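You operate a simulated robot arm through the tools that you are given. There is no shell and no other tool.

Carry out the task below with a simulated robot arm. There is one attempt and no reset: what you move stays moved.

Task
Wind the white spool back to 4 turns, then test it.
Fine: it ends in the blue dock; wire brake on Firm before the crank turns; free the green lever to lift the spool out; press Test; the tester's dial and switch, the orange winder button and the other spools stay.

Only the result counts: the job must be done as asked and must still hold three seconds after the hand-in. Knocking over, shifting, dropping, spilling or breaking anything else fails it.

Robot
A 6-joint arm with a fingered hand, fixed in place. Base frame: the origin is at the foot of the arm, x ahead of it, y to its left, z up; the work surface is at about z = 0.8. Readings come in m, rad, newtons and seconds.
With the tool pointing down near the work surface it reaches from about 0.26 to 0.7 m from the base axis. Its first joint turns from -2.897 to 2.897 rad. Payload 4 kg.
The tool frame sits at the grasp point between the pads (the TCP): z along the fingers, y along the line on which they close. The tips reach 0.026 m beyond it. Largest opening 0.148 m; the body of the gripper starts 0.073 m behind the TCP. The gripper is a hand of 3 fingers: y runs from the thumb to the fingers, the wrist lies at [0, 0, -0.239] in the tool frame.
Orientation is told as [roll, pitch, yaw] about the base's x, y, z axes, in that order, counted from this pose: with the fingers straight down and closing along the base's y, the tool's x points along the base's -x, its y along +y and its z along -z.

Tools
- The arm moves only by the tool send_rows. Its argument "rows" is a list of rows, each an object of numbers (a shift or turn left out is 0): "dx", "dy", "dz": the shift along the base's x, y, z in units of 500 mm (1.0 is 500 mm); "rx", "ry", "rz": the turn, a rotation vector about the base's x, y, z in units of 45 degrees (1.0 is 45 degrees). In form: [{"dx": .., "dy": .., "dz": .., "rx": .., "ry": .., "rz": ..}, ...]. A call has 1 to 20 rows; each row is the pose to reach, as a shift and turn from the pose commanded when the call began. A call with a number of a shift or a turn outside -1 to 1 is refused whole. Rows are played at 5 a second. More than 0.05 m and 0.15 rad between two rows, and nothing of the call is played. A pose out of reach is approached as far as the arm can. The call stops where the force on the tool passes 40 N (or 10 N more than at its start, if that is more) or the arm is blocked; 0.2 s more then pass. In this call time passes only in rows, and 0.2 s behind the last. The reply holds the time, the measured pose of the TCP, the force on the tool along the base axes, the opening and the grip force, in the units named above and with some noise, with the torque about the TCP (base axes, N m) and any sound that the robot's microphone picked up.
- Cameras (640 x 400 px; columns grow to the right, rows downward): "scene" is fixed at [0.2206, 0.652, 1.5608]; the picture's right is [-0.98, -0.21, 0.00], its down [-0.18, 0.83, -0.53] and it looks along [0.11, -0.52, -0.85] (base axes); focal length 221 px, centre (320, 200). "wrist" rides on the gripper at [0.068, -0.039, -0.09] in the tool frame; the picture's right is [0.50, 0.87, 0.00], its down [-0.66, 0.38, -0.65] and it looks along [-0.57, 0.33, 0.76] (tool axes); focal length 222 px, centre (320, 200). There is no depth. A picture from a camera that has moved, and an enlarged one, comes with that camera's place and axes in the base frame and with its lens.
- capture(camera): a new picture of that camera. The clock stands still meanwhile.
- move_column(by): slides the trunk up (or, below 0, down) by that many m; the arm rides with it, the base frame stays. It gives what a move gives, with no picture.
- curl_fingers(finger1, finger2, thumb_bend): sets how far each is bent, from 0 (flat) to 100 (curled in); at 30 the hand is open as for a grip, at 70 the pads meet at the TCP. One left out holds its place. A second passes; each finger stops where it meets its share of the squeeze, and holds until it gets a number again. It is the only way to open and close the hand. It gives what a move gives, with no picture; readings hold the bend of each and the force on the fingers (four entries, about 0 where the hand has none), thumb and palm.
- close_up(camera, box): a new picture of the part [left, top, right, bottom] of that camera's present view, enlarged. The clock stands still meanwhile.
- hand_in(): hands the job in; it is judged then, once.

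Nothing tells you positions but the pictures and the camera data. Unless the task says otherwise, let go and move clear before handing in.

The tools are called after "Request:" as name(argument=value, ...) on one line, values as JSON. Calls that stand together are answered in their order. send_rows: Moves the arm, as the interface text tells. Its arguments: {"type":"object","properties":{"rows":{"type":"array"}},"required":["rows"]} The other tools are called the same way: move_column (by) slides the trunk up or down; curl_fingers (finger1, finger2, thumb_bend) moves the fingers one by one; capture (camera) takes a picture; close_up (camera, box) takes an enlarged picture of a part of a camera's view; hand_in () hands the job in.

At the start:

```text
time_s: 0.0
eef_pos: [0.3682, 0.2093, 1.2468]
orientation: [-0.001, 0.0, 0.0]
ft_force: [-0.1, -0.3, 0.2]
wrist_torque: [0.01, 0.01, -0.04]
grip_width: 0.1483
grip_force: 0.0
shape: jaw
bend: [30.0, 30.0, 30.0]
finger forces: [0.0, 0.0, 0.0, 0.0, 0.0, 0.0]
trunk travel left (down, up): [-0.275, 0.042]
```

scene: 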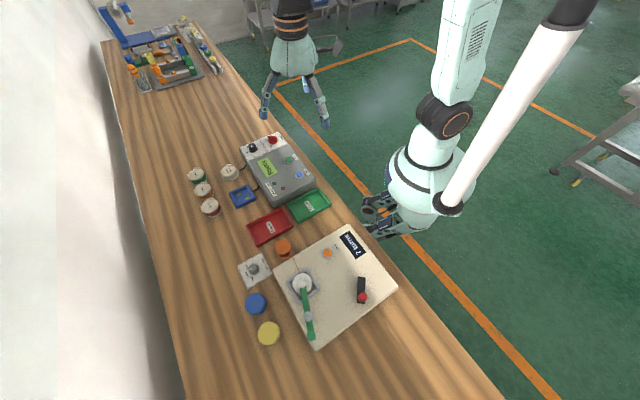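
wrist: 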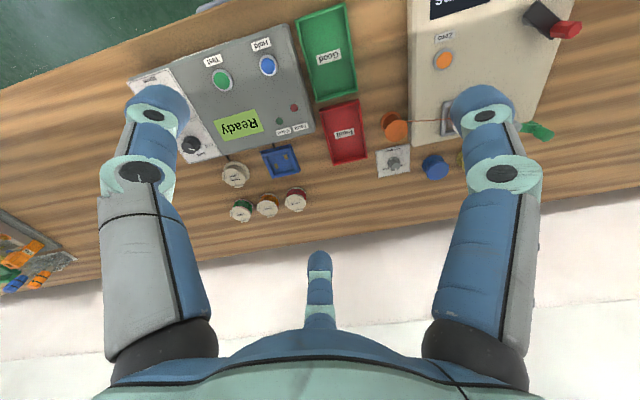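

I see a winder (cream board with crank, green lever, orange button), a tester (grey box), a blue dock, red/green trays and several spools. I'll start with enlarged pictures to identify each thing.

Request:
close_up(camera="scene", box=[230, 210, 410, 350])

Request:
close_up(camera="scene", box=[170, 120, 340, 250])

Request:
close_up(camera="wrist", box=[370, 0, 610, 190])

Request:
close_up(camera="wrist", box=[120, 0, 370, 230])

```text
2.86 times, centred on (320, 280) of scene
camera zoom: at [0.2206, 0.652, 1.5608], right [-0.98, -0.21, 0.0], down [-0.18, 0.83, -0.53], along [0.11, -0.52, -0.85], focal length 632 px, centre (320, -29)
```

zoom: 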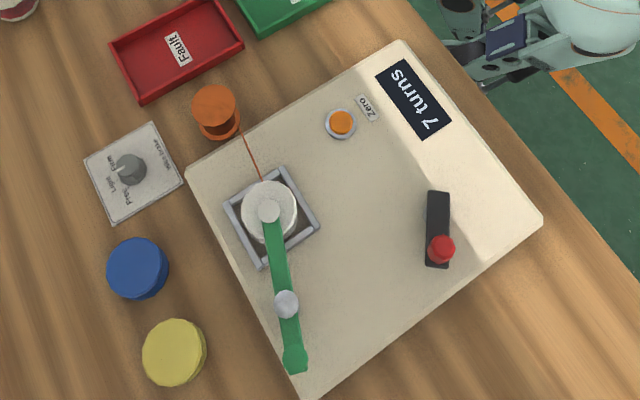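

```text
3.08 times, centred on (255, 185) of scene
camera zoom: at [0.2206, 0.652, 1.5608], right [-0.98, -0.21, 0.0], down [-0.18, 0.83, -0.53], along [0.11, -0.52, -0.85], focal length 680 px, centre (520, 246)
```

zoom: 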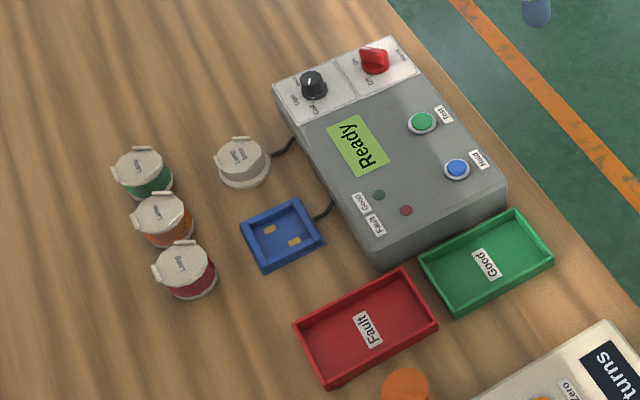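

```text
2.11 times, centred on (490, 95) of wrist
camera zoom: at [0.2991, 0.17, 1.3355], right [-0.5, 0.87, 0.0], down [0.66, 0.38, 0.65], along [0.57, 0.33, -0.76], focal length 468 px, centre (-38, 421)
```

zoom: 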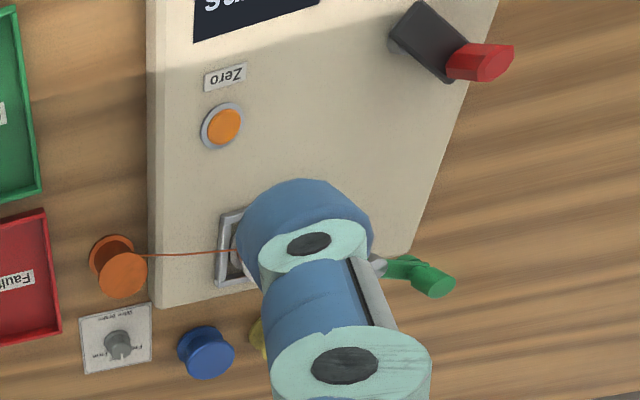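

```text
1.74 times, centred on (245, 115) of wrist
camera zoom: at [0.2991, 0.17, 1.3355], right [-0.5, 0.87, 0.0], down [0.66, 0.38, 0.65], along [0.57, 0.33, -0.76], focal length 386 px, centre (450, 348)
```

zoom: 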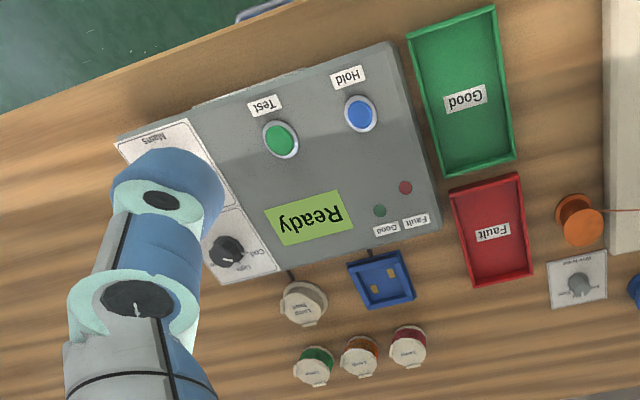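

I take the winder to be at about x 0.12–0.31, y 0.53, the brake plate at about (0.47, 0.51) and the dock at about (0.63, 0.24). I need sharper pictures of the labels before moving.

Request:
close_up(camera="scene", box=[234, 248, 278, 292])

Request:
close_up(camera="scene", box=[285, 265, 335, 345])

Request:
close_up(camera="scene", box=[335, 260, 385, 310])

Request:
close_up(camera="scene", box=[240, 130, 320, 210])

Request:
close_up(camera="scene", box=[180, 155, 260, 220])

Request:
close_up(camera="wrist", box=[360, 120, 440, 190])

```text
9.09 times, centred on (256, 270) of scene
camera zoom: at [0.2206, 0.652, 1.5608], right [-0.98, -0.21, 0.0], down [-0.18, 0.83, -0.53], along [0.11, -0.52, -0.85], focal length 2010 px, centre (902, -436)
```

zoom: 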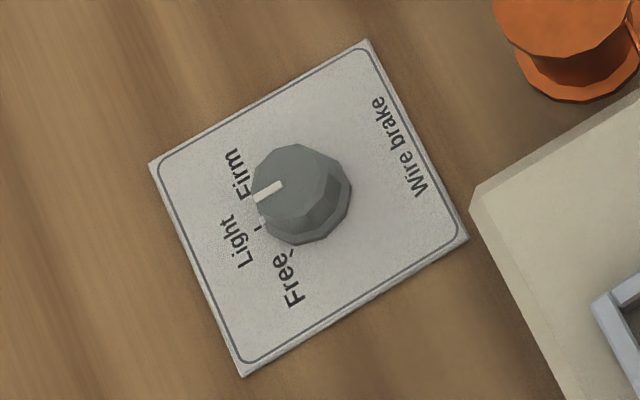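

```text
5.00 times, centred on (310, 305) of scene
camera zoom: at [0.2206, 0.652, 1.5608], right [-0.98, -0.21, 0.0], down [-0.18, 0.83, -0.53], along [0.11, -0.52, -0.85], focal length 1105 px, centre (370, -325)
```

zoom: 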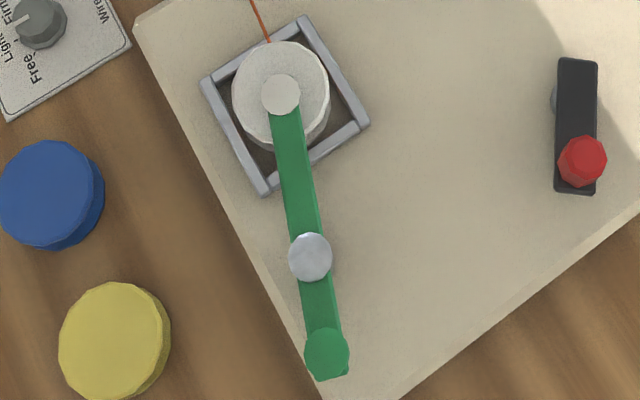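

```text
8.00 times, centred on (360, 285) of scene
camera zoom: at [0.2206, 0.652, 1.5608], right [-0.98, -0.21, 0.0], down [-0.18, 0.83, -0.53], along [0.11, -0.52, -0.85], focal length 1769 px, centre (0, -480)
```

zoom: 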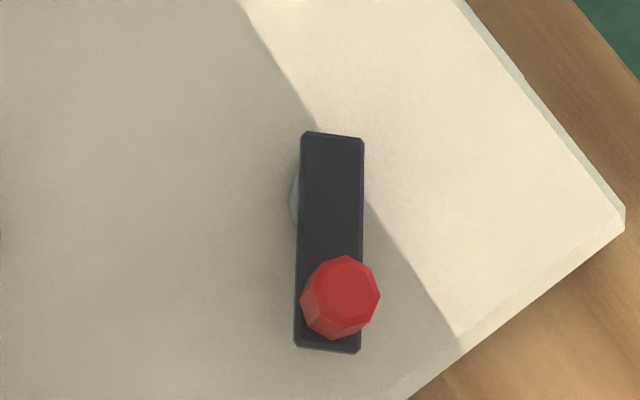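

```text
5.00 times, centred on (280, 170) of scene
camera zoom: at [0.2206, 0.652, 1.5608], right [-0.98, -0.21, 0.0], down [-0.18, 0.83, -0.53], along [0.11, -0.52, -0.85], focal length 1105 px, centre (520, 350)
```

zoom: 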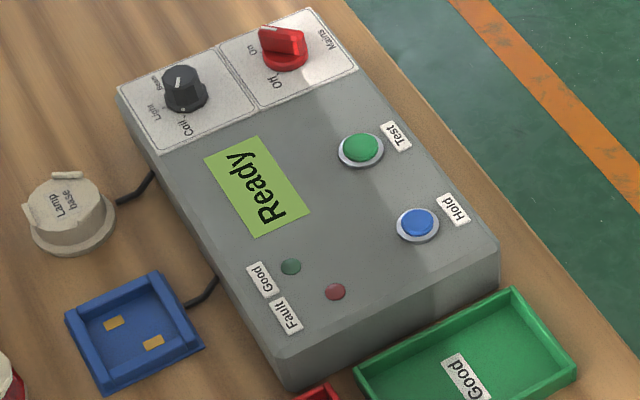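

```text
6.15 times, centred on (220, 188) of scene
camera zoom: at [0.2206, 0.652, 1.5608], right [-0.98, -0.21, 0.0], down [-0.18, 0.83, -0.53], along [0.11, -0.52, -0.85], focal length 1360 px, centre (935, 277)
```

zoom: 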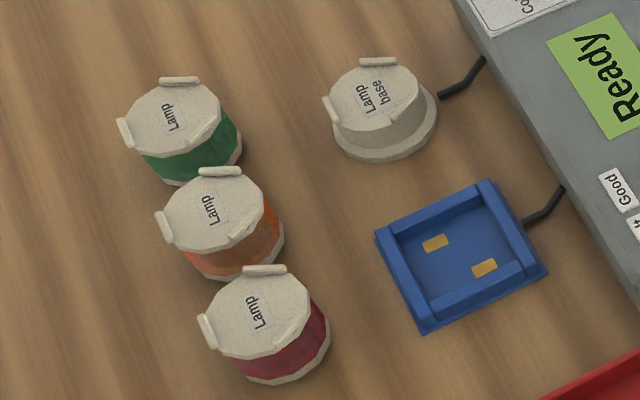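

```text
5.71 times, centred on (400, 155) of wrist
camera zoom: at [0.2991, 0.17, 1.3355], right [-0.5, 0.87, 0.0], down [0.66, 0.38, 0.65], along [0.57, 0.33, -0.76], focal length 1269 px, centre (-137, 457)
```

zoom: 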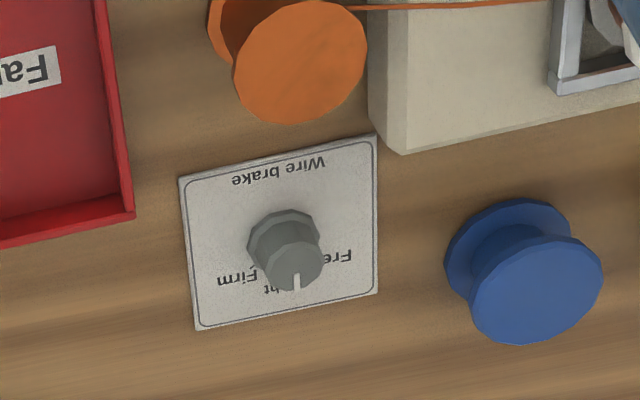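

The brake knob points at Light (about 45° in the base frame), with Firm about 45° clockwise from it seen from above. The display reads 7 turns. I'll move the hand over to the winder so I can triangulate from the wrist camera.

Request:
send_rows(rows=[{"dx": -0.0796, "dy": 0.0362, "dz": -0.02}, {"dx": -0.1592, "dy": 0.0724, "dz": -0.04}, {"dx": -0.2388, "dy": 0.1086, "dz": -0.06}, {"dx": -0.3184, "dy": 0.1448, "dz": -0.08}, {"dx": -0.398, "dy": 0.181, "dz": -0.1}, {"dx": -0.4776, "dy": 0.2172, "dz": -0.12}, {"dx": -0.5572, "dy": 0.2534, "dz": -0.14}, {"dx": -0.6368, "dy": 0.2896, "dz": -0.16}, {"dx": -0.7164, "dy": 0.3258, "dz": -0.18}, {"dx": -0.796, "dy": 0.362, "dz": -0.2}])

Request:
capture(camera="wrist")

Request:
capture(camera="scene")

```text
time_s: 1.6
eef_pos: [0.1705, 0.2909, 1.1815]
orientation: [-0.002, -0.012, -0.237]
ft_force: [-0.4, 0.6, 0.5]
wrist_torque: [-0.01, -0.04, 0.0]
grip_width: 0.1479
grip_force: 0.0
shape: jaw
bend: [30.0, 30.0, 30.0]
finger forces: [0.0, 0.0, 0.0, 0.0, 0.0, 0.1]
trunk travel left (down, up): [-0.275, 0.042]
stopped in row 7: the arm was blocked; the commanded pose is now the measured one
```

```text
taken
camera wrist: at [0.094, 0.2701, 1.2698], right [-0.28, 0.96, -0.01], down [0.72, 0.22, 0.66], along [0.64, 0.18, -0.75], focal length 222 px, centre (320, 200)
```

wrist: 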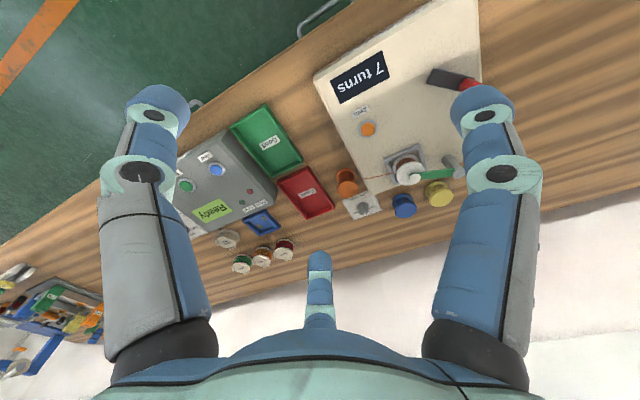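

```text
taken
```

scene: 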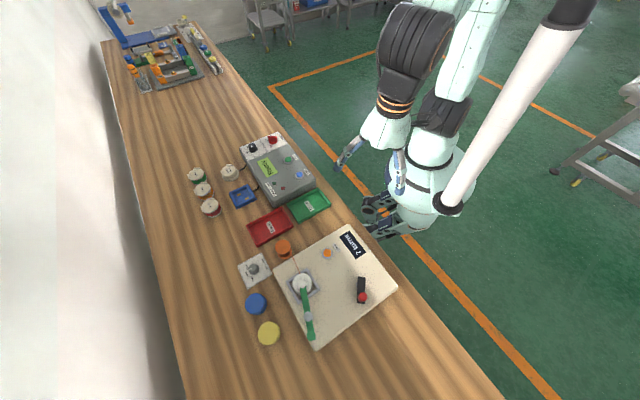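

The move was blocked at a radius of about 0.34 m, and the wrist swung a little in yaw. I'll back outward to a larger radius and level the yaw, then see whether the arm moves freely there.

Request:
send_rows(rows=[{"dx": 0.03, "dy": 0.06, "dz": 0.0, "rz": 0.05}, {"dx": 0.06, "dy": 0.12, "dz": -0.02, "rz": 0.12}, {"dx": 0.07, "dy": 0.18, "dz": -0.04, "rz": 0.2}, {"dx": 0.07, "dy": 0.22, "dz": -0.06, "rz": 0.302}])

```text
time_s: 2.6
eef_pos: [0.2019, 0.4038, 1.1476]
orientation: [-0.011, -0.007, 0.011]
ft_force: [-0.7, 0.5, 0.3]
wrist_torque: [0.01, -0.02, 0.03]
grip_width: 0.148
grip_force: 0.2
shape: jaw
bend: [30.0, 30.0, 30.0]
finger forces: [0.0, 0.1, 0.0, 0.1, 0.1, 0.0]
trunk travel left (down, up): [-0.275, 0.042]
```

Request:
send_rows(rows=[{"dx": -0.06, "dy": 0.02, "dz": -0.01}, {"dx": -0.12, "dy": 0.03, "dz": -0.02}, {"dx": -0.18, "dy": 0.04, "dz": -0.03}, {"dx": -0.24, "dy": 0.04, "dz": -0.04}, {"dx": -0.3, "dy": 0.04, "dz": -0.05}, {"dx": -0.36, "dy": 0.04, "dz": -0.06}])

Request:
capture(camera="wrist")

Request:
capture(camera="scene")

```text
time_s: 4.0
eef_pos: [0.0429, 0.4262, 1.1245]
orientation: [0.011, -0.011, -0.037]
ft_force: [0.4, 0.1, 0.7]
wrist_torque: [0.01, 0.02, -0.01]
grip_width: 0.1481
grip_force: 0.1
shape: jaw
bend: [30.0, 30.0, 30.0]
finger forces: [0.0, 0.1, 0.0, 0.1, 0.1, 0.0]
trunk travel left (down, up): [-0.275, 0.042]
```

```text
taken
camera wrist: at [-0.0282, 0.3892, 1.2128], right [-0.47, 0.88, 0.01], down [0.66, 0.35, 0.66], along [0.59, 0.31, -0.75], focal length 222 px, centre (320, 200)
```

wrist: 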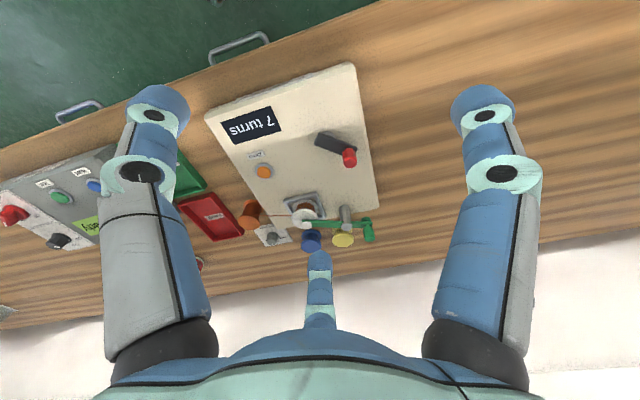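

```text
taken
```

scene: 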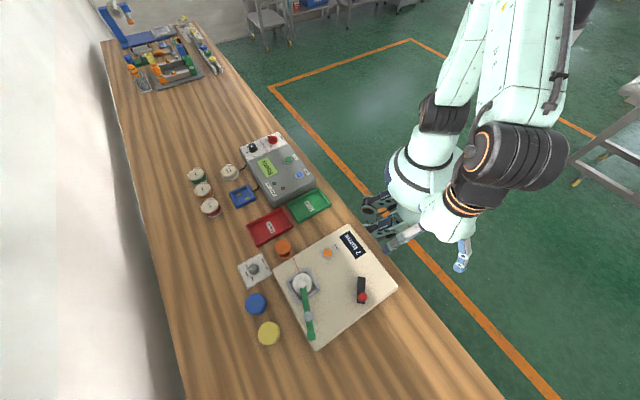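

This pose works, and the whole winder is in view between the fingers. I'll enlarge it to measure heights.

Request:
close_up(camera="wrist", box=[280, 120, 400, 260])

Request:
close_up(camera="wrist", box=[200, 60, 400, 260])

Request:
close_up(camera="wrist", box=[250, 190, 300, 250])

```text
2.86 times, centred on (340, 190) of wrist
camera zoom: at [-0.0282, 0.3892, 1.2128], right [-0.47, 0.88, 0.01], down [0.66, 0.35, 0.66], along [0.59, 0.31, -0.75], focal length 635 px, centre (263, 229)
```

zoom: 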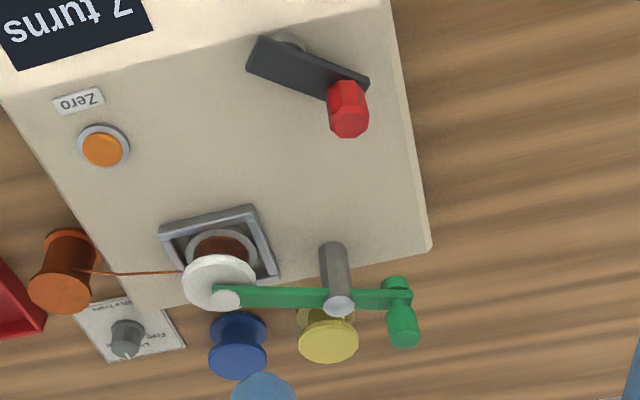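

```text
2.00 times, centred on (300, 160) of wrist
camera zoom: at [-0.0282, 0.3892, 1.2128], right [-0.47, 0.88, 0.01], down [0.66, 0.35, 0.66], along [0.59, 0.31, -0.75], focal length 444 px, centre (360, 280)
```

zoom: 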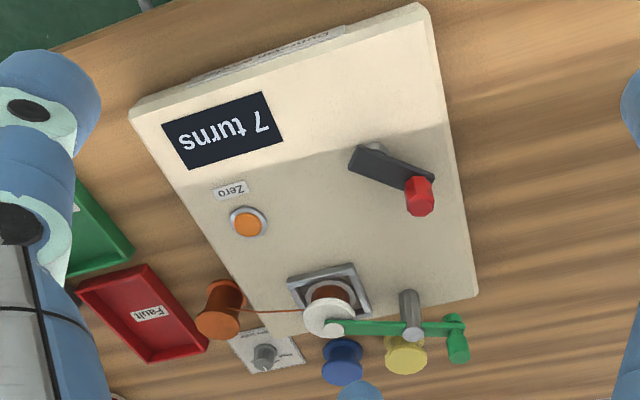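

```text
6.67 times, centred on (275, 220) of wrist
camera zoom: at [-0.0282, 0.3892, 1.2128], right [-0.47, 0.88, 0.01], down [0.66, 0.35, 0.66], along [0.59, 0.31, -0.75], focal length 1481 px, centre (620, 67)
```

zoom: 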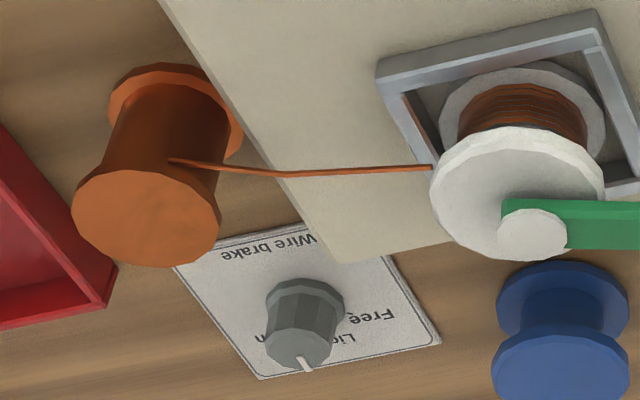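

Triangulating gives me these positions:
- Crank knob top: about (0.123, 0.527, 0.896)
- White spool top: about (0.302, 0.527, 0.874)
- Lever post: about (0.262, 0.609), with its handle at about (0.242, 0.650)
- Brake knob top: about (0.477, 0.507, 0.825)

The brake comes first, so I'll narrow the hand and go above the brake knob.

Request:
curl_fingers(finger1=50, finger2=50, thumb_bend=50)

Request:
send_rows(rows=[{"dx": 0.0869, "dy": 0.0138, "dz": -0.014}, {"dx": 0.1738, "dy": 0.0276, "dz": -0.028}, {"dx": 0.2607, "dy": 0.0414, "dz": -0.042}, {"dx": 0.3476, "dy": 0.0552, "dz": -0.056}, {"dx": 0.4345, "dy": 0.069, "dz": -0.07}, {"dx": 0.5214, "dy": 0.0828, "dz": -0.084}, {"dx": 0.6083, "dy": 0.0966, "dz": -0.098}, {"dx": 0.6952, "dy": 0.1104, "dz": -0.112}, {"dx": 0.7821, "dy": 0.1242, "dz": -0.126}, {"dx": 0.869, "dy": 0.138, "dz": -0.14}, {"dx": 0.869, "dy": 0.138, "dz": -0.14}])

Request:
capture(camera="wrist")

Request:
capture(camera="scene")

```text
time_s: 5.0
eef_pos: [0.0408, 0.4228, 1.1209]
orientation: [-0.001, -0.008, -0.033]
ft_force: [-0.3, 0.2, -0.1]
wrist_torque: [-0.05, 0.0, 0.05]
grip_width: 0.0626
grip_force: 0.1
shape: fingers
bend: [50.0, 50.0, 50.0]
finger forces: [0.0, 0.0, 0.0, 0.0, 0.1, 0.0]
trunk travel left (down, up): [-0.275, 0.042]
```

```text
time_s: 7.4
eef_pos: [0.4554, 0.4906, 1.0485]
orientation: [-0.01, -0.009, 0.01]
ft_force: [-0.7, -0.3, -0.5]
wrist_torque: [0.03, -0.02, -0.03]
grip_width: 0.0625
grip_force: 0.0
shape: fingers
bend: [50.0, 50.0, 50.0]
finger forces: [0.0, 0.0, 0.0, 0.0, 0.1, 0.1]
trunk travel left (down, up): [-0.275, 0.042]
```

```text
taken
camera wrist: at [0.3872, 0.4528, 1.1382], right [-0.51, 0.86, -0.01], down [0.65, 0.39, 0.66], along [0.57, 0.33, -0.75], focal length 222 px, centre (320, 200)
```

wrist: 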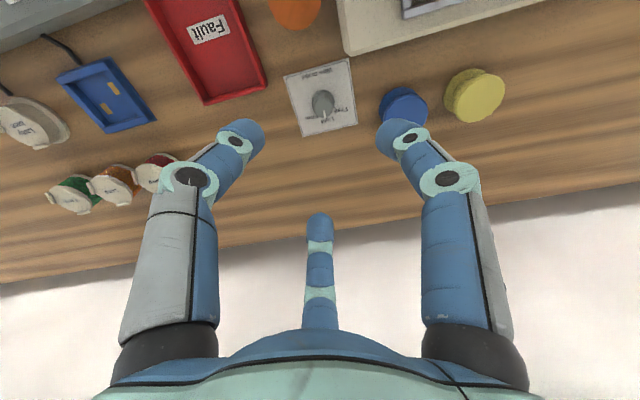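

```text
taken
```

scene: 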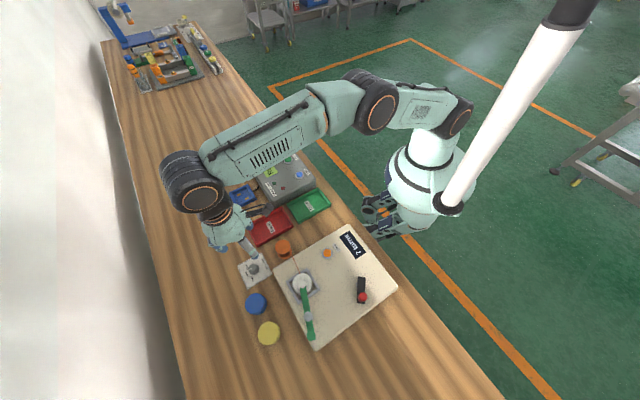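

The hand is above the brake plate at a usable reach. I'll take a close look at the knob from here.

Request:
close_up(camera="wrist", box=[280, 55, 360, 140])

Request:
close_up(camera="scene", box=[195, 205, 285, 295])

```text
4.71 times, centred on (320, 98) of wrist
camera zoom: at [0.3872, 0.4528, 1.1382], right [-0.51, 0.86, -0.01], down [0.65, 0.39, 0.66], along [0.57, 0.33, -0.75], focal length 1045 px, centre (320, 682)
```

zoom: 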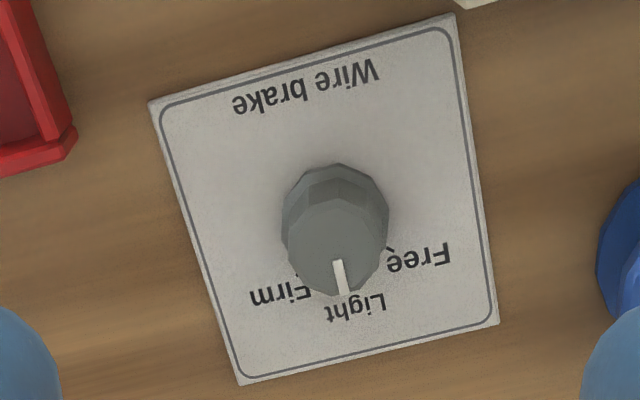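

```text
4.44 times, centred on (240, 250) of scene
camera zoom: at [0.2206, 0.652, 1.5608], right [-0.98, -0.21, 0.0], down [-0.18, 0.83, -0.53], along [0.11, -0.52, -0.85], focal length 983 px, centre (676, -22)
```

zoom: 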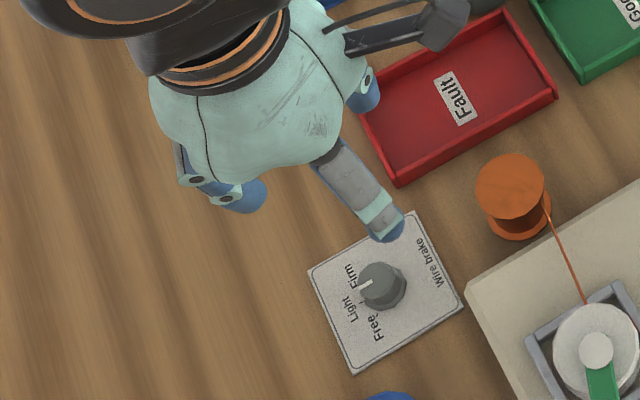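

The knob centre is at (0.476, 0.508). Free is at about 98°, Light about 44° and Firm about −8°, so the turn is roughly −52° about z. I'll lower toward the knob.

Request:
send_rows(rows=[{"dx": 0.016, "dy": 0.018, "dz": -0.08}, {"dx": 0.032, "dy": 0.036, "dz": -0.16}, {"dx": 0.032, "dy": 0.036, "dz": -0.24}, {"dx": 0.032, "dy": 0.036, "dz": -0.3}, {"dx": 0.032, "dy": 0.036, "dz": -0.3}])

Request:
capture(camera="wrist")

Request:
close_up(camera="scene", box=[195, 205, 285, 295])

```text
time_s: 8.6
eef_pos: [0.4739, 0.5109, 0.8974]
orientation: [-0.009, -0.007, 0.013]
ft_force: [0.0, -0.3, 0.0]
wrist_torque: [0.0, 0.01, 0.05]
grip_width: 0.0621
grip_force: 0.0
shape: fingers
bend: [50.0, 50.0, 50.0]
finger forces: [0.0, 0.0, 0.0, 0.0, 0.0, 0.0]
trunk travel left (down, up): [-0.275, 0.042]
```

```text
taken
camera wrist: at [0.4047, 0.4712, 0.9868], right [-0.51, 0.86, -0.01], down [0.65, 0.39, 0.66], along [0.57, 0.33, -0.75], focal length 222 px, centre (320, 200)
```

wrist: 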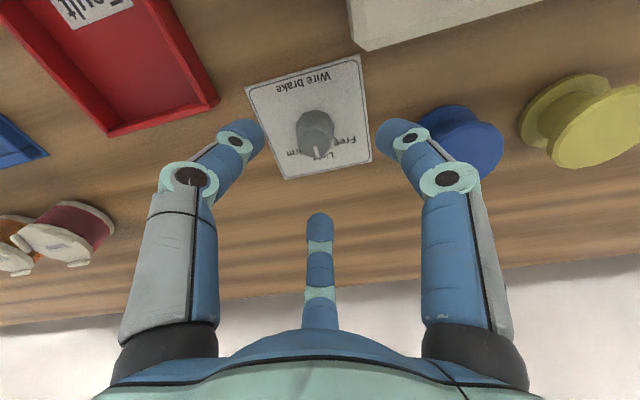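

```text
4.44 times, centred on (240, 250) of scene
camera zoom: at [0.2206, 0.652, 1.5608], right [-0.98, -0.21, 0.0], down [-0.18, 0.83, -0.53], along [0.11, -0.52, -0.85], focal length 983 px, centre (676, -22)
```

zoom: 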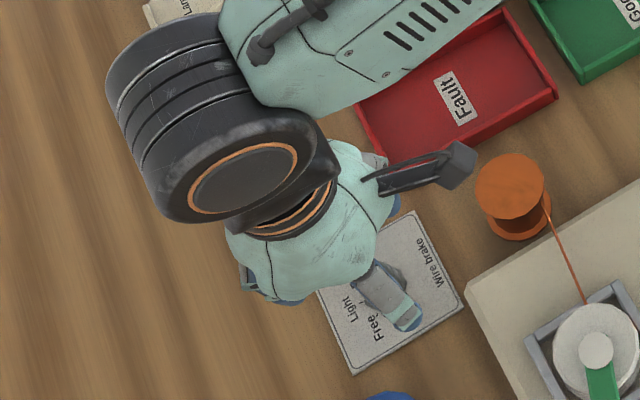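

The hand is centred over the knob. I'll lower to grip height and close gently.

Request:
send_rows(rows=[{"dx": 0.002, "dy": 0.002, "dz": -0.05}, {"dx": 0.004, "dy": 0.003, "dz": -0.09}, {"dx": 0.004, "dy": 0.003, "dz": -0.125}, {"dx": 0.004, "dy": 0.003, "dz": -0.125}])

Request:
capture(camera="wrist")

```text
time_s: 9.6
eef_pos: [0.474, 0.5125, 0.8347]
orientation: [-0.008, -0.009, 0.01]
ft_force: [-0.5, 0.6, -0.6]
wrist_torque: [-0.01, -0.01, -0.02]
grip_width: 0.0625
grip_force: 0.0
shape: fingers
bend: [50.0, 50.0, 50.0]
finger forces: [0.0, 0.1, 0.0, 0.0, 0.0, 0.0]
trunk travel left (down, up): [-0.275, 0.042]
```

```text
taken
camera wrist: at [0.4067, 0.474, 0.9242], right [-0.51, 0.86, -0.01], down [0.65, 0.39, 0.66], along [0.57, 0.33, -0.75], focal length 222 px, centre (320, 200)
```

wrist: 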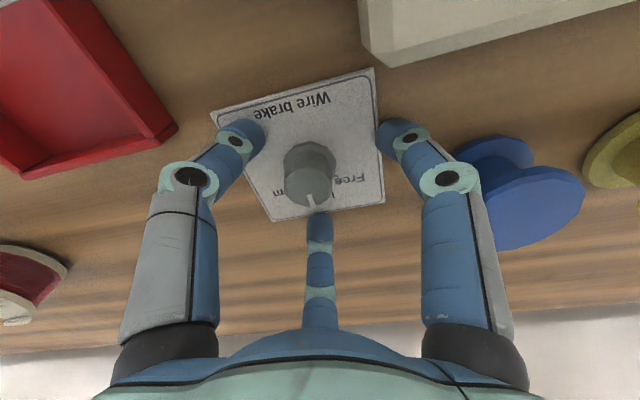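

The knob sits about 5 mm off the hand axis, so I'll centre on it and then close.

Request:
send_rows(rows=[{"dx": 0.005, "dy": -0.004, "dz": 0.0}, {"dx": 0.01, "dy": -0.008, "dz": 0.002}, {"dx": 0.01, "dy": -0.008, "dz": 0.002}])

Request:
curl_fingers(finger1=57, finger2=57, thumb_bend=57)

Request:
capture(camera="wrist")

```text
time_s: 10.4
eef_pos: [0.4801, 0.5076, 0.8382]
orientation: [-0.01, -0.009, 0.01]
ft_force: [0.4, -0.3, -0.4]
wrist_torque: [0.01, -0.01, 0.04]
grip_width: 0.0627
grip_force: 0.1
shape: fingers
bend: [50.0, 50.0, 50.0]
finger forces: [0.0, 0.0, 0.0, 0.0, 0.0, 0.0]
trunk travel left (down, up): [-0.275, 0.042]
```

```text
time_s: 11.4
eef_pos: [0.4797, 0.5079, 0.8363]
orientation: [-0.009, -0.009, 0.01]
ft_force: [0.1, 0.6, 0.0]
wrist_torque: [-0.01, 0.03, -0.03]
grip_width: 0.0429
grip_force: 0.1
shape: fingers
bend: [56.0, 56.0, 56.0]
finger forces: [0.0, 0.0, 0.1, 0.0, 0.0, 0.0]
trunk travel left (down, up): [-0.275, 0.042]
```

```text
taken
camera wrist: at [0.4118, 0.47, 0.9256], right [-0.51, 0.86, -0.01], down [0.65, 0.39, 0.66], along [0.57, 0.33, -0.75], focal length 222 px, centre (320, 200)
```

wrist: 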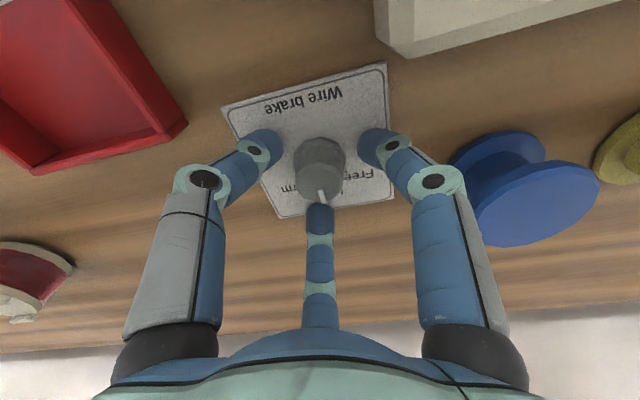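

The knob is centred between the three fingers. I'll close on it.

Request:
curl_fingers(finger1=64, finger2=64, thumb_bend=64)

Request:
capture(camera="wrist")

```text
time_s: 12.4
eef_pos: [0.481, 0.5082, 0.8363]
orientation: [-0.011, -0.009, 0.011]
ft_force: [-0.9, -3.5, -1.3]
wrist_torque: [-0.1, 0.04, -0.01]
grip_width: 0.0279
grip_force: 3.9
shape: fingers
bend: [61.0, 63.0, 61.0]
finger forces: [2.6, 0.5, 0.0, 0.0, 4.7, 0.1]
trunk travel left (down, up): [-0.275, 0.042]
```

```text
taken
camera wrist: at [0.4118, 0.4698, 0.9256], right [-0.51, 0.86, -0.01], down [0.65, 0.39, 0.66], along [0.57, 0.33, -0.75], focal length 222 px, centre (320, 200)
```

wrist: 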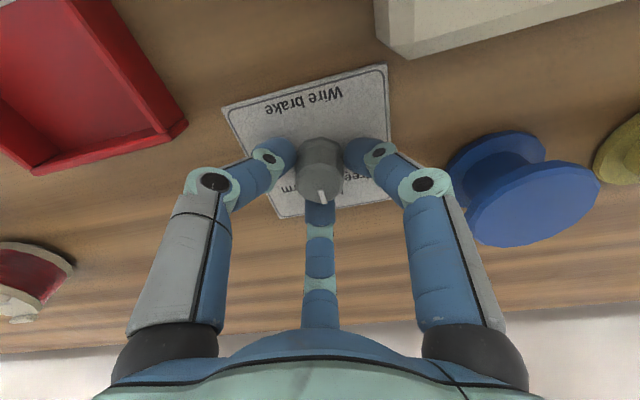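

Request:
curl_fingers(finger1=67, finger2=68, thumb_bend=65)

Request:
send_rows(rows=[{"rz": -0.15}, {"rz": -0.3}, {"rz": -0.45}, {"rz": -0.6}, {"rz": -0.75}, {"rz": -0.9}, {"rz": -1.0}, {"rz": -1.0}])

Request:
capture(camera="wrist")

```text
time_s: 13.4
eef_pos: [0.4812, 0.5082, 0.8374]
orientation: [-0.009, -0.009, 0.011]
ft_force: [-0.6, -0.9, -0.7]
wrist_torque: [-0.04, 0.05, 0.0]
grip_width: 0.0276
grip_force: 7.3
shape: fingers
bend: [61.0, 64.0, 61.0]
finger forces: [5.0, 3.4, 0.0, 0.0, 5.7, 0.1]
trunk travel left (down, up): [-0.275, 0.042]
```

```text
time_s: 15.2
eef_pos: [0.4801, 0.506, 0.8369]
orientation: [-0.007, -0.009, -0.778]
ft_force: [2.1, -7.9, -0.7]
wrist_torque: [-0.22, 0.02, 0.03]
grip_width: 0.0268
grip_force: 8.4
shape: fingers
bend: [62.0, 63.0, 61.0]
finger forces: [3.3, 4.9, 0.0, 0.0, 7.6, 0.0]
trunk travel left (down, up): [-0.275, 0.042]
```

```text
taken
camera wrist: at [0.4043, 0.5288, 0.9258], right [0.25, 0.97, -0.01], down [0.73, -0.18, 0.66], along [0.63, -0.17, -0.75], focal length 222 px, centre (320, 200)
```

wrist: 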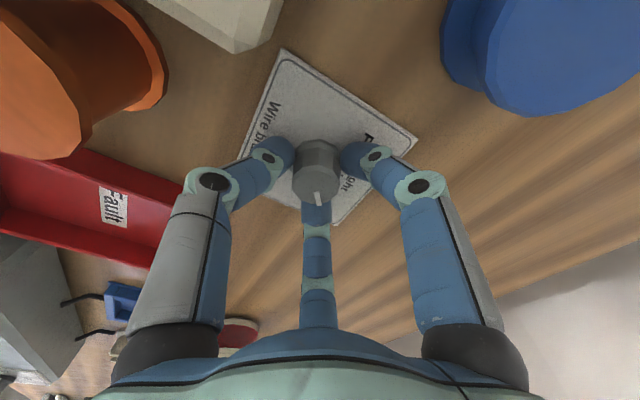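

The knob turned with the hand, about 45°. I'll add the last few degrees, let go, rise and check it against the Firm mark.

Request:
send_rows(rows=[{"rz": -0.07}, {"rz": -0.14}, {"rz": -0.14}])

Request:
curl_fingers(finger1=50, finger2=50, thumb_bend=50)

Request:
send_rows(rows=[{"dz": 0.08}, {"dz": 0.16}, {"dz": 0.24}, {"dz": 0.32}, {"dz": 0.32}])

Request:
capture(camera="wrist")

```text
time_s: 16.0
eef_pos: [0.4806, 0.5091, 0.8372]
orientation: [-0.009, -0.007, -0.886]
ft_force: [1.8, -8.6, -0.6]
wrist_torque: [-0.24, -0.06, 0.12]
grip_width: 0.0261
grip_force: 8.0
shape: fingers
bend: [63.0, 63.0, 61.0]
finger forces: [3.0, 5.2, 0.0, 0.0, 7.8, 0.0]
trunk travel left (down, up): [-0.275, 0.042]
```

```text
time_s: 17.0
eef_pos: [0.4799, 0.5071, 0.8365]
orientation: [-0.01, -0.01, -0.884]
ft_force: [-0.1, -0.4, 0.8]
wrist_torque: [-0.01, -0.01, 0.01]
grip_width: 0.0616
grip_force: 0.0
shape: fingers
bend: [50.0, 50.0, 50.0]
finger forces: [0.0, 0.0, 0.0, 0.0, 0.0, 0.1]
trunk travel left (down, up): [-0.275, 0.042]
```

```text
time_s: 18.2
eef_pos: [0.4785, 0.5058, 0.996]
orientation: [-0.008, -0.008, -0.885]
ft_force: [-0.1, -0.9, 0.5]
wrist_torque: [-0.04, 0.0, 0.02]
grip_width: 0.0617
grip_force: 0.0
shape: fingers
bend: [50.0, 50.0, 50.0]
finger forces: [0.1, 0.1, 0.0, 0.0, 0.0, 0.0]
trunk travel left (down, up): [-0.275, 0.042]
```

```text
taken
camera wrist: at [0.4051, 0.5353, 1.0846], right [0.35, 0.94, -0.01], down [0.71, -0.26, 0.66], along [0.61, -0.24, -0.75], focal length 222 px, centre (320, 200)
```

wrist: 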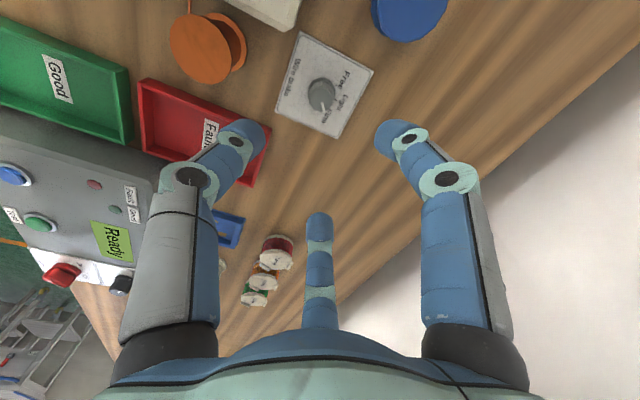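

Request:
close_up(camera="wrist", box=[270, 25, 380, 140])

Request:
close_up(camera="scene", box=[234, 248, 278, 292])

```text
3.48 times, centred on (325, 82) of wrist
camera zoom: at [0.4051, 0.5353, 1.0846], right [0.35, 0.94, -0.01], down [0.71, -0.26, 0.66], along [0.61, -0.24, -0.75], focal length 773 px, centre (303, 609)
```

zoom: 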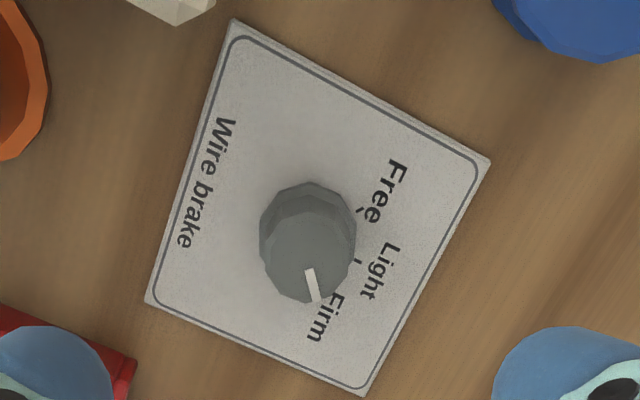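

```text
9.09 times, centred on (256, 270) of scene
camera zoom: at [0.2206, 0.652, 1.5608], right [-0.98, -0.21, 0.0], down [-0.18, 0.83, -0.53], along [0.11, -0.52, -0.85], focal length 2010 px, centre (902, -436)
```

zoom: 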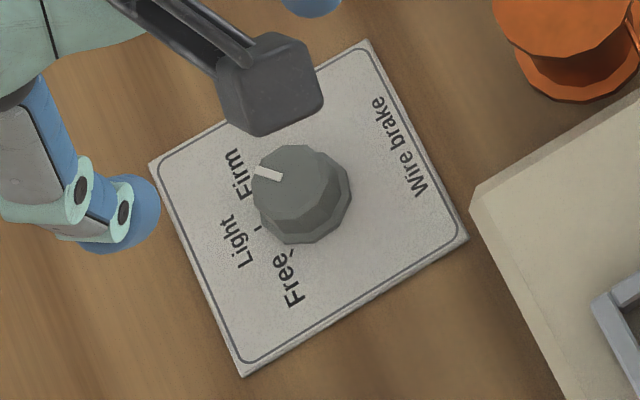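

The pointer now sits at Firm, within a few degrees. I'll enlarge further to see whether it lines up with the Firm tick.

Request:
close_up(camera="wrist", box=[305, 65, 345, 115])

Request:
close_up(camera="scene", box=[242, 255, 268, 281])

```text
8.00 times, centred on (325, 90) of wrist
camera zoom: at [0.4051, 0.5353, 1.0846], right [0.35, 0.94, -0.01], down [0.71, -0.26, 0.66], along [0.61, -0.24, -0.75], focal length 1777 px, centre (280, 1080)
```

zoom: 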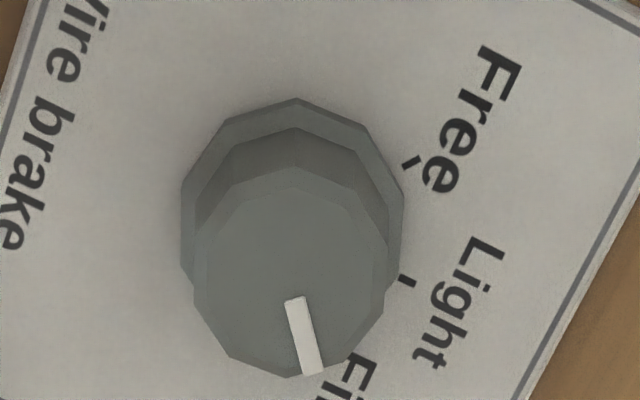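

```text
15.38 times, centred on (255, 268) of scene
camera zoom: at [0.2206, 0.652, 1.5608], right [-0.98, -0.21, 0.0], down [-0.18, 0.83, -0.53], along [0.11, -0.52, -0.85], focal length 3401 px, centre (1320, -846)
```

zoom: 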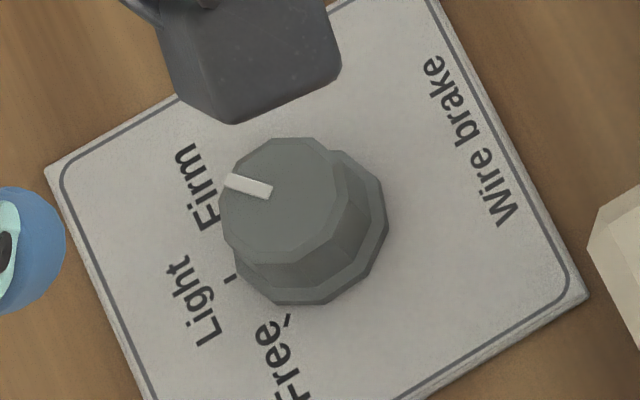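

The pointer is at roughly −2° and the Firm tick at about −8°, so the fingers lagged a little. I'll regrip and nudge it those last few degrees.

Request:
send_rows(rows=[{"dz": -0.08}, {"dz": -0.16}, {"dz": -0.24}, {"dz": -0.32}, {"dz": -0.32}])

Request:
curl_fingers(finger1=67, finger2=67, thumb_bend=66)

Request:
send_rows(rows=[{"rz": -0.08}, {"rz": -0.16}, {"rz": -0.24}, {"rz": -0.24}])

Request:
capture(camera="wrist")

```text
time_s: 19.4
eef_pos: [0.4799, 0.5076, 0.836]
orientation: [-0.008, -0.008, -0.883]
ft_force: [0.1, -0.2, 0.3]
wrist_torque: [-0.03, -0.01, -0.01]
grip_width: 0.0618
grip_force: 0.0
shape: fingers
bend: [50.0, 50.0, 50.0]
finger forces: [0.1, 0.0, 0.0, 0.0, 0.0, 0.1]
trunk travel left (down, up): [-0.275, 0.042]
```

```text
time_s: 20.4
eef_pos: [0.4793, 0.5088, 0.8368]
orientation: [-0.012, -0.009, -0.885]
ft_force: [-3.3, -3.3, -3.5]
wrist_torque: [-0.08, 0.1, 0.0]
grip_width: 0.0256
grip_force: 7.8
shape: fingers
bend: [63.0, 62.0, 61.0]
finger forces: [3.2, 3.4, 0.0, 0.0, 8.1, 0.0]
trunk travel left (down, up): [-0.275, 0.042]
```

```text
time_s: 21.4
eef_pos: [0.48, 0.5086, 0.8368]
orientation: [-0.008, -0.009, -1.074]
ft_force: [-1.9, -5.9, -3.4]
wrist_torque: [-0.13, 0.06, 0.14]
grip_width: 0.0242
grip_force: 8.1
shape: fingers
bend: [63.0, 63.0, 61.0]
finger forces: [3.0, 4.4, 0.0, 0.0, 7.6, 0.1]
trunk travel left (down, up): [-0.275, 0.042]
```

```text
taken
camera wrist: at [0.4133, 0.5508, 0.9253], right [0.52, 0.85, -0.01], down [0.65, -0.39, 0.66], along [0.55, -0.35, -0.75], focal length 222 px, centre (320, 200)
```

wrist: 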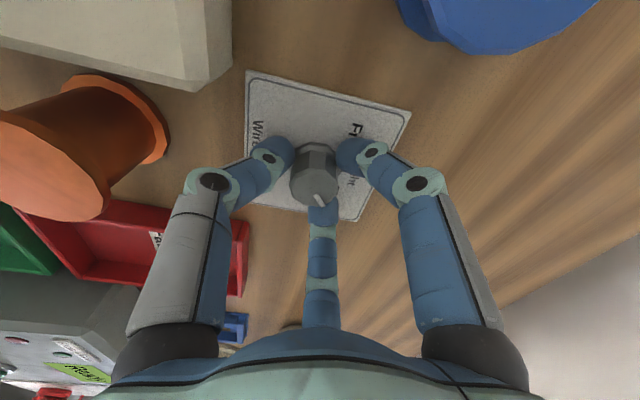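

The knob held still while the hand slipped round it, with torque rising to 0.14 N m, so it appears to be at its end stop. I'll release, rise and check.

Request:
curl_fingers(finger1=50, finger2=50, thumb_bend=50)

Request:
send_rows(rows=[{"dz": 0.08}, {"dz": 0.16}, {"dz": 0.24}, {"dz": 0.32}, {"dz": 0.4}, {"dz": 0.4}])

Request:
capture(camera="wrist")

Request:
close_up(camera="scene", box=[242, 255, 268, 281])

```text
time_s: 22.4
eef_pos: [0.481, 0.5088, 0.8366]
orientation: [-0.007, -0.01, -1.074]
ft_force: [-0.4, -0.1, -0.7]
wrist_torque: [-0.02, -0.03, -0.04]
grip_width: 0.0616
grip_force: 0.0
shape: fingers
bend: [50.0, 50.0, 50.0]
finger forces: [0.0, 0.0, 0.1, 0.0, 0.1, 0.0]
trunk travel left (down, up): [-0.275, 0.042]
```

```text
time_s: 23.8
eef_pos: [0.4729, 0.5001, 1.0344]
orientation: [-0.008, -0.009, -1.074]
ft_force: [0.0, -0.2, 0.1]
wrist_torque: [-0.01, 0.01, 0.02]
grip_width: 0.0616
grip_force: 0.0
shape: fingers
bend: [50.0, 50.0, 50.0]
finger forces: [0.0, 0.0, 0.0, 0.0, 0.0, 0.0]
out of reach, approached as far as the arm can: row 4, 5, 6
trunk travel left (down, up): [-0.275, 0.042]
```

```text
taken
camera wrist: at [0.4055, 0.5433, 1.1236], right [0.52, 0.85, -0.01], down [0.65, -0.39, 0.66], along [0.55, -0.35, -0.75], focal length 222 px, centre (320, 200)
```

wrist: 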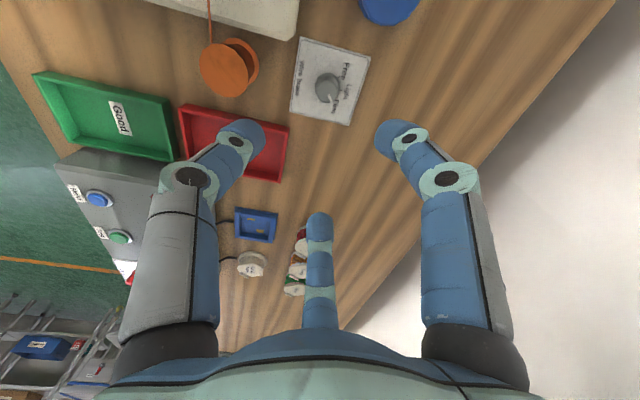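

```text
15.38 times, centred on (255, 268) of scene
camera zoom: at [0.2206, 0.652, 1.5608], right [-0.98, -0.21, 0.0], down [-0.18, 0.83, -0.53], along [0.11, -0.52, -0.85], focal length 3401 px, centre (1320, -846)
```

zoom: 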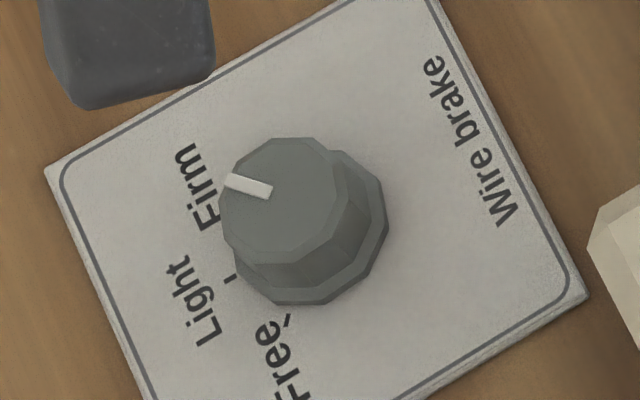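

The pointer came back to exactly the same spot, at the Firm end stop, so the brake is set. Next is the crank: knob at about (0.123, 0.527), pivot estimated at (0.1265, 0.489). I'll travel high over the lever and take a look.

Request:
send_rows(rows=[{"dx": -0.0782, "dy": 0.005, "rz": 0.111}, {"dx": -0.1564, "dy": 0.01, "rz": 0.222}, {"dx": -0.2346, "dy": 0.015, "rz": 0.333}, {"dx": -0.3128, "dy": 0.02, "rz": 0.444}, {"dx": -0.391, "dy": 0.025, "rz": 0.555}, {"dx": -0.4692, "dy": 0.03, "rz": 0.666}, {"dx": -0.5474, "dy": 0.035, "rz": 0.777}, {"dx": -0.6256, "dy": 0.04, "rz": 0.888}, {"dx": -0.704, "dy": 0.045, "rz": 1.0}, {"dx": -0.704, "dy": 0.045, "rz": 1.0}])

Request:
capture(camera="wrist")

Request:
capture(camera="scene")

```text
time_s: 26.0
eef_pos: [0.202, 0.6099, 1.1365]
orientation: [-0.108, -0.011, -0.387]
ft_force: [-0.6, -0.4, -0.4]
wrist_torque: [0.01, -0.04, 0.03]
grip_width: 0.0623
grip_force: 0.1
shape: fingers
bend: [50.0, 50.0, 50.0]
finger forces: [0.0, 0.0, 0.0, 0.0, 0.1, 0.0]
out of reach, approached as far as the arm can: row 1, 2, 3, 4, 5, 6, 7, 8, 9, 10
trunk travel left (down, up): [-0.275, 0.042]
```

```text
taken
camera wrist: at [0.1269, 0.61, 1.2288], right [-0.14, 0.99, -0.1], down [0.77, 0.17, 0.62], along [0.62, 0.01, -0.78], focal length 222 px, centre (320, 200)
```

wrist: 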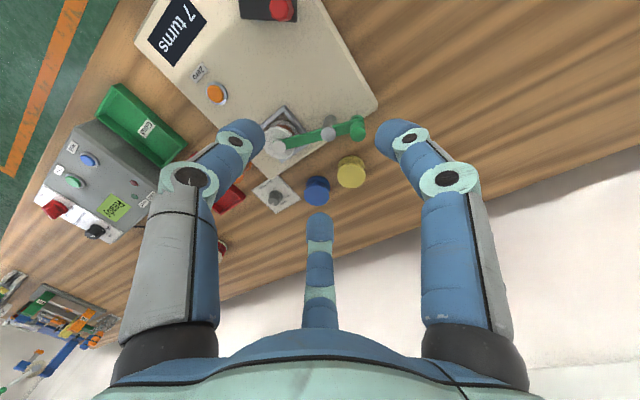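

```text
taken
```

scene: 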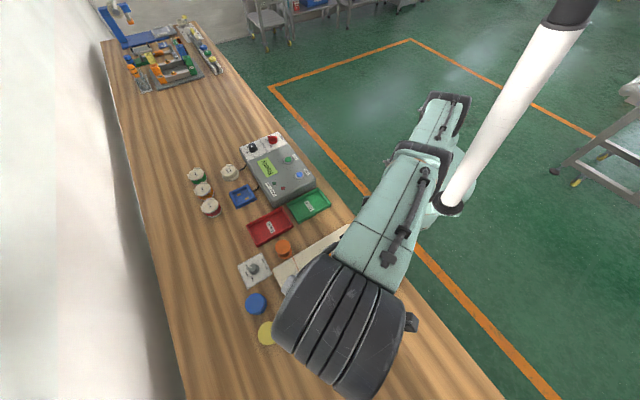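

The arm drifted off to (0.20, 0.61, 1.14) instead of the commanded spot. I'll send a hold row to see whether it settles before planning anything else.

Request:
send_rows(rows=[{"dz": 0.0}])

```text
time_s: 26.4
eef_pos: [0.2027, 0.6101, 1.1358]
orientation: [-0.108, -0.011, -0.388]
ft_force: [0.0, 0.0, -0.6]
wrist_torque: [-0.02, 0.02, -0.02]
grip_width: 0.0623
grip_force: 0.0
shape: fingers
bend: [50.0, 50.0, 50.0]
finger forces: [0.1, 0.1, 0.0, 0.1, 0.0, 0.1]
trunk travel left (down, up): [-0.275, 0.042]
```

Request:
send_rows(rows=[{"dx": -0.026, "dy": -0.035, "dz": -0.043, "rx": 0.03, "ry": -0.013}, {"dx": -0.052, "dy": -0.07, "dz": -0.086, "rx": 0.06, "ry": -0.026}, {"dx": -0.078, "dy": -0.105, "dz": -0.129, "rx": 0.1, "ry": -0.04}, {"dx": -0.105, "dy": -0.14, "dz": -0.172, "rx": 0.127, "ry": -0.052}, {"dx": -0.105, "dy": -0.14, "dz": -0.172, "rx": 0.127, "ry": -0.052}])

Request:
capture(camera="scene")

```text
time_s: 27.6
eef_pos: [0.1892, 0.6152, 1.1531]
orientation: [-0.082, -0.013, -0.387]
ft_force: [0.6, 0.5, 0.2]
wrist_torque: [0.0, -0.03, -0.02]
grip_width: 0.0623
grip_force: 0.0
shape: fingers
bend: [50.0, 50.0, 50.0]
finger forces: [0.0, 0.1, 0.1, 0.1, 0.0, 0.0]
out of reach, approached as far as the arm can: row 1, 2, 3, 4, 5
trunk travel left (down, up): [-0.275, 0.042]
```

```text
taken
```

scene: 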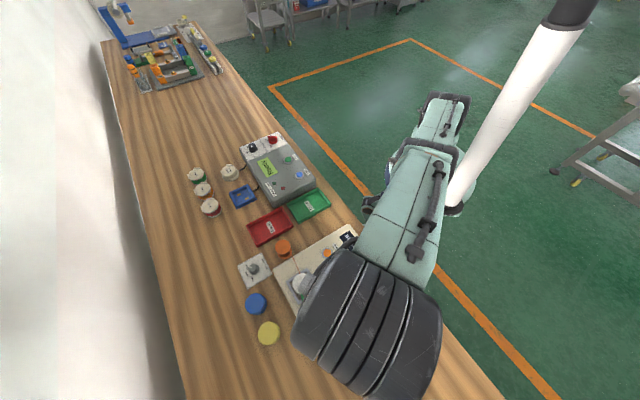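

The arm seems to be stretched nearly straight, where the solver cannot find an inward move. I'll try a purely downward, tangential move to bend the elbow.

Request:
send_rows(rows=[{"dz": -0.04}, {"dz": -0.08}, {"dz": -0.12}, {"dz": -0.16}, {"dz": -0.16}])

```text
time_s: 28.8
eef_pos: [0.1886, 0.6142, 1.1229]
orientation: [-0.13, -0.016, -0.389]
ft_force: [0.2, 0.8, 0.2]
wrist_torque: [-0.02, 0.01, -0.02]
grip_width: 0.0623
grip_force: 0.0
shape: fingers
bend: [50.0, 50.0, 50.0]
finger forces: [0.1, 0.1, 0.1, 0.0, 0.1, 0.0]
out of reach, approached as far as the arm can: row 1, 2, 3, 4, 5
trunk travel left (down, up): [-0.275, 0.042]
```

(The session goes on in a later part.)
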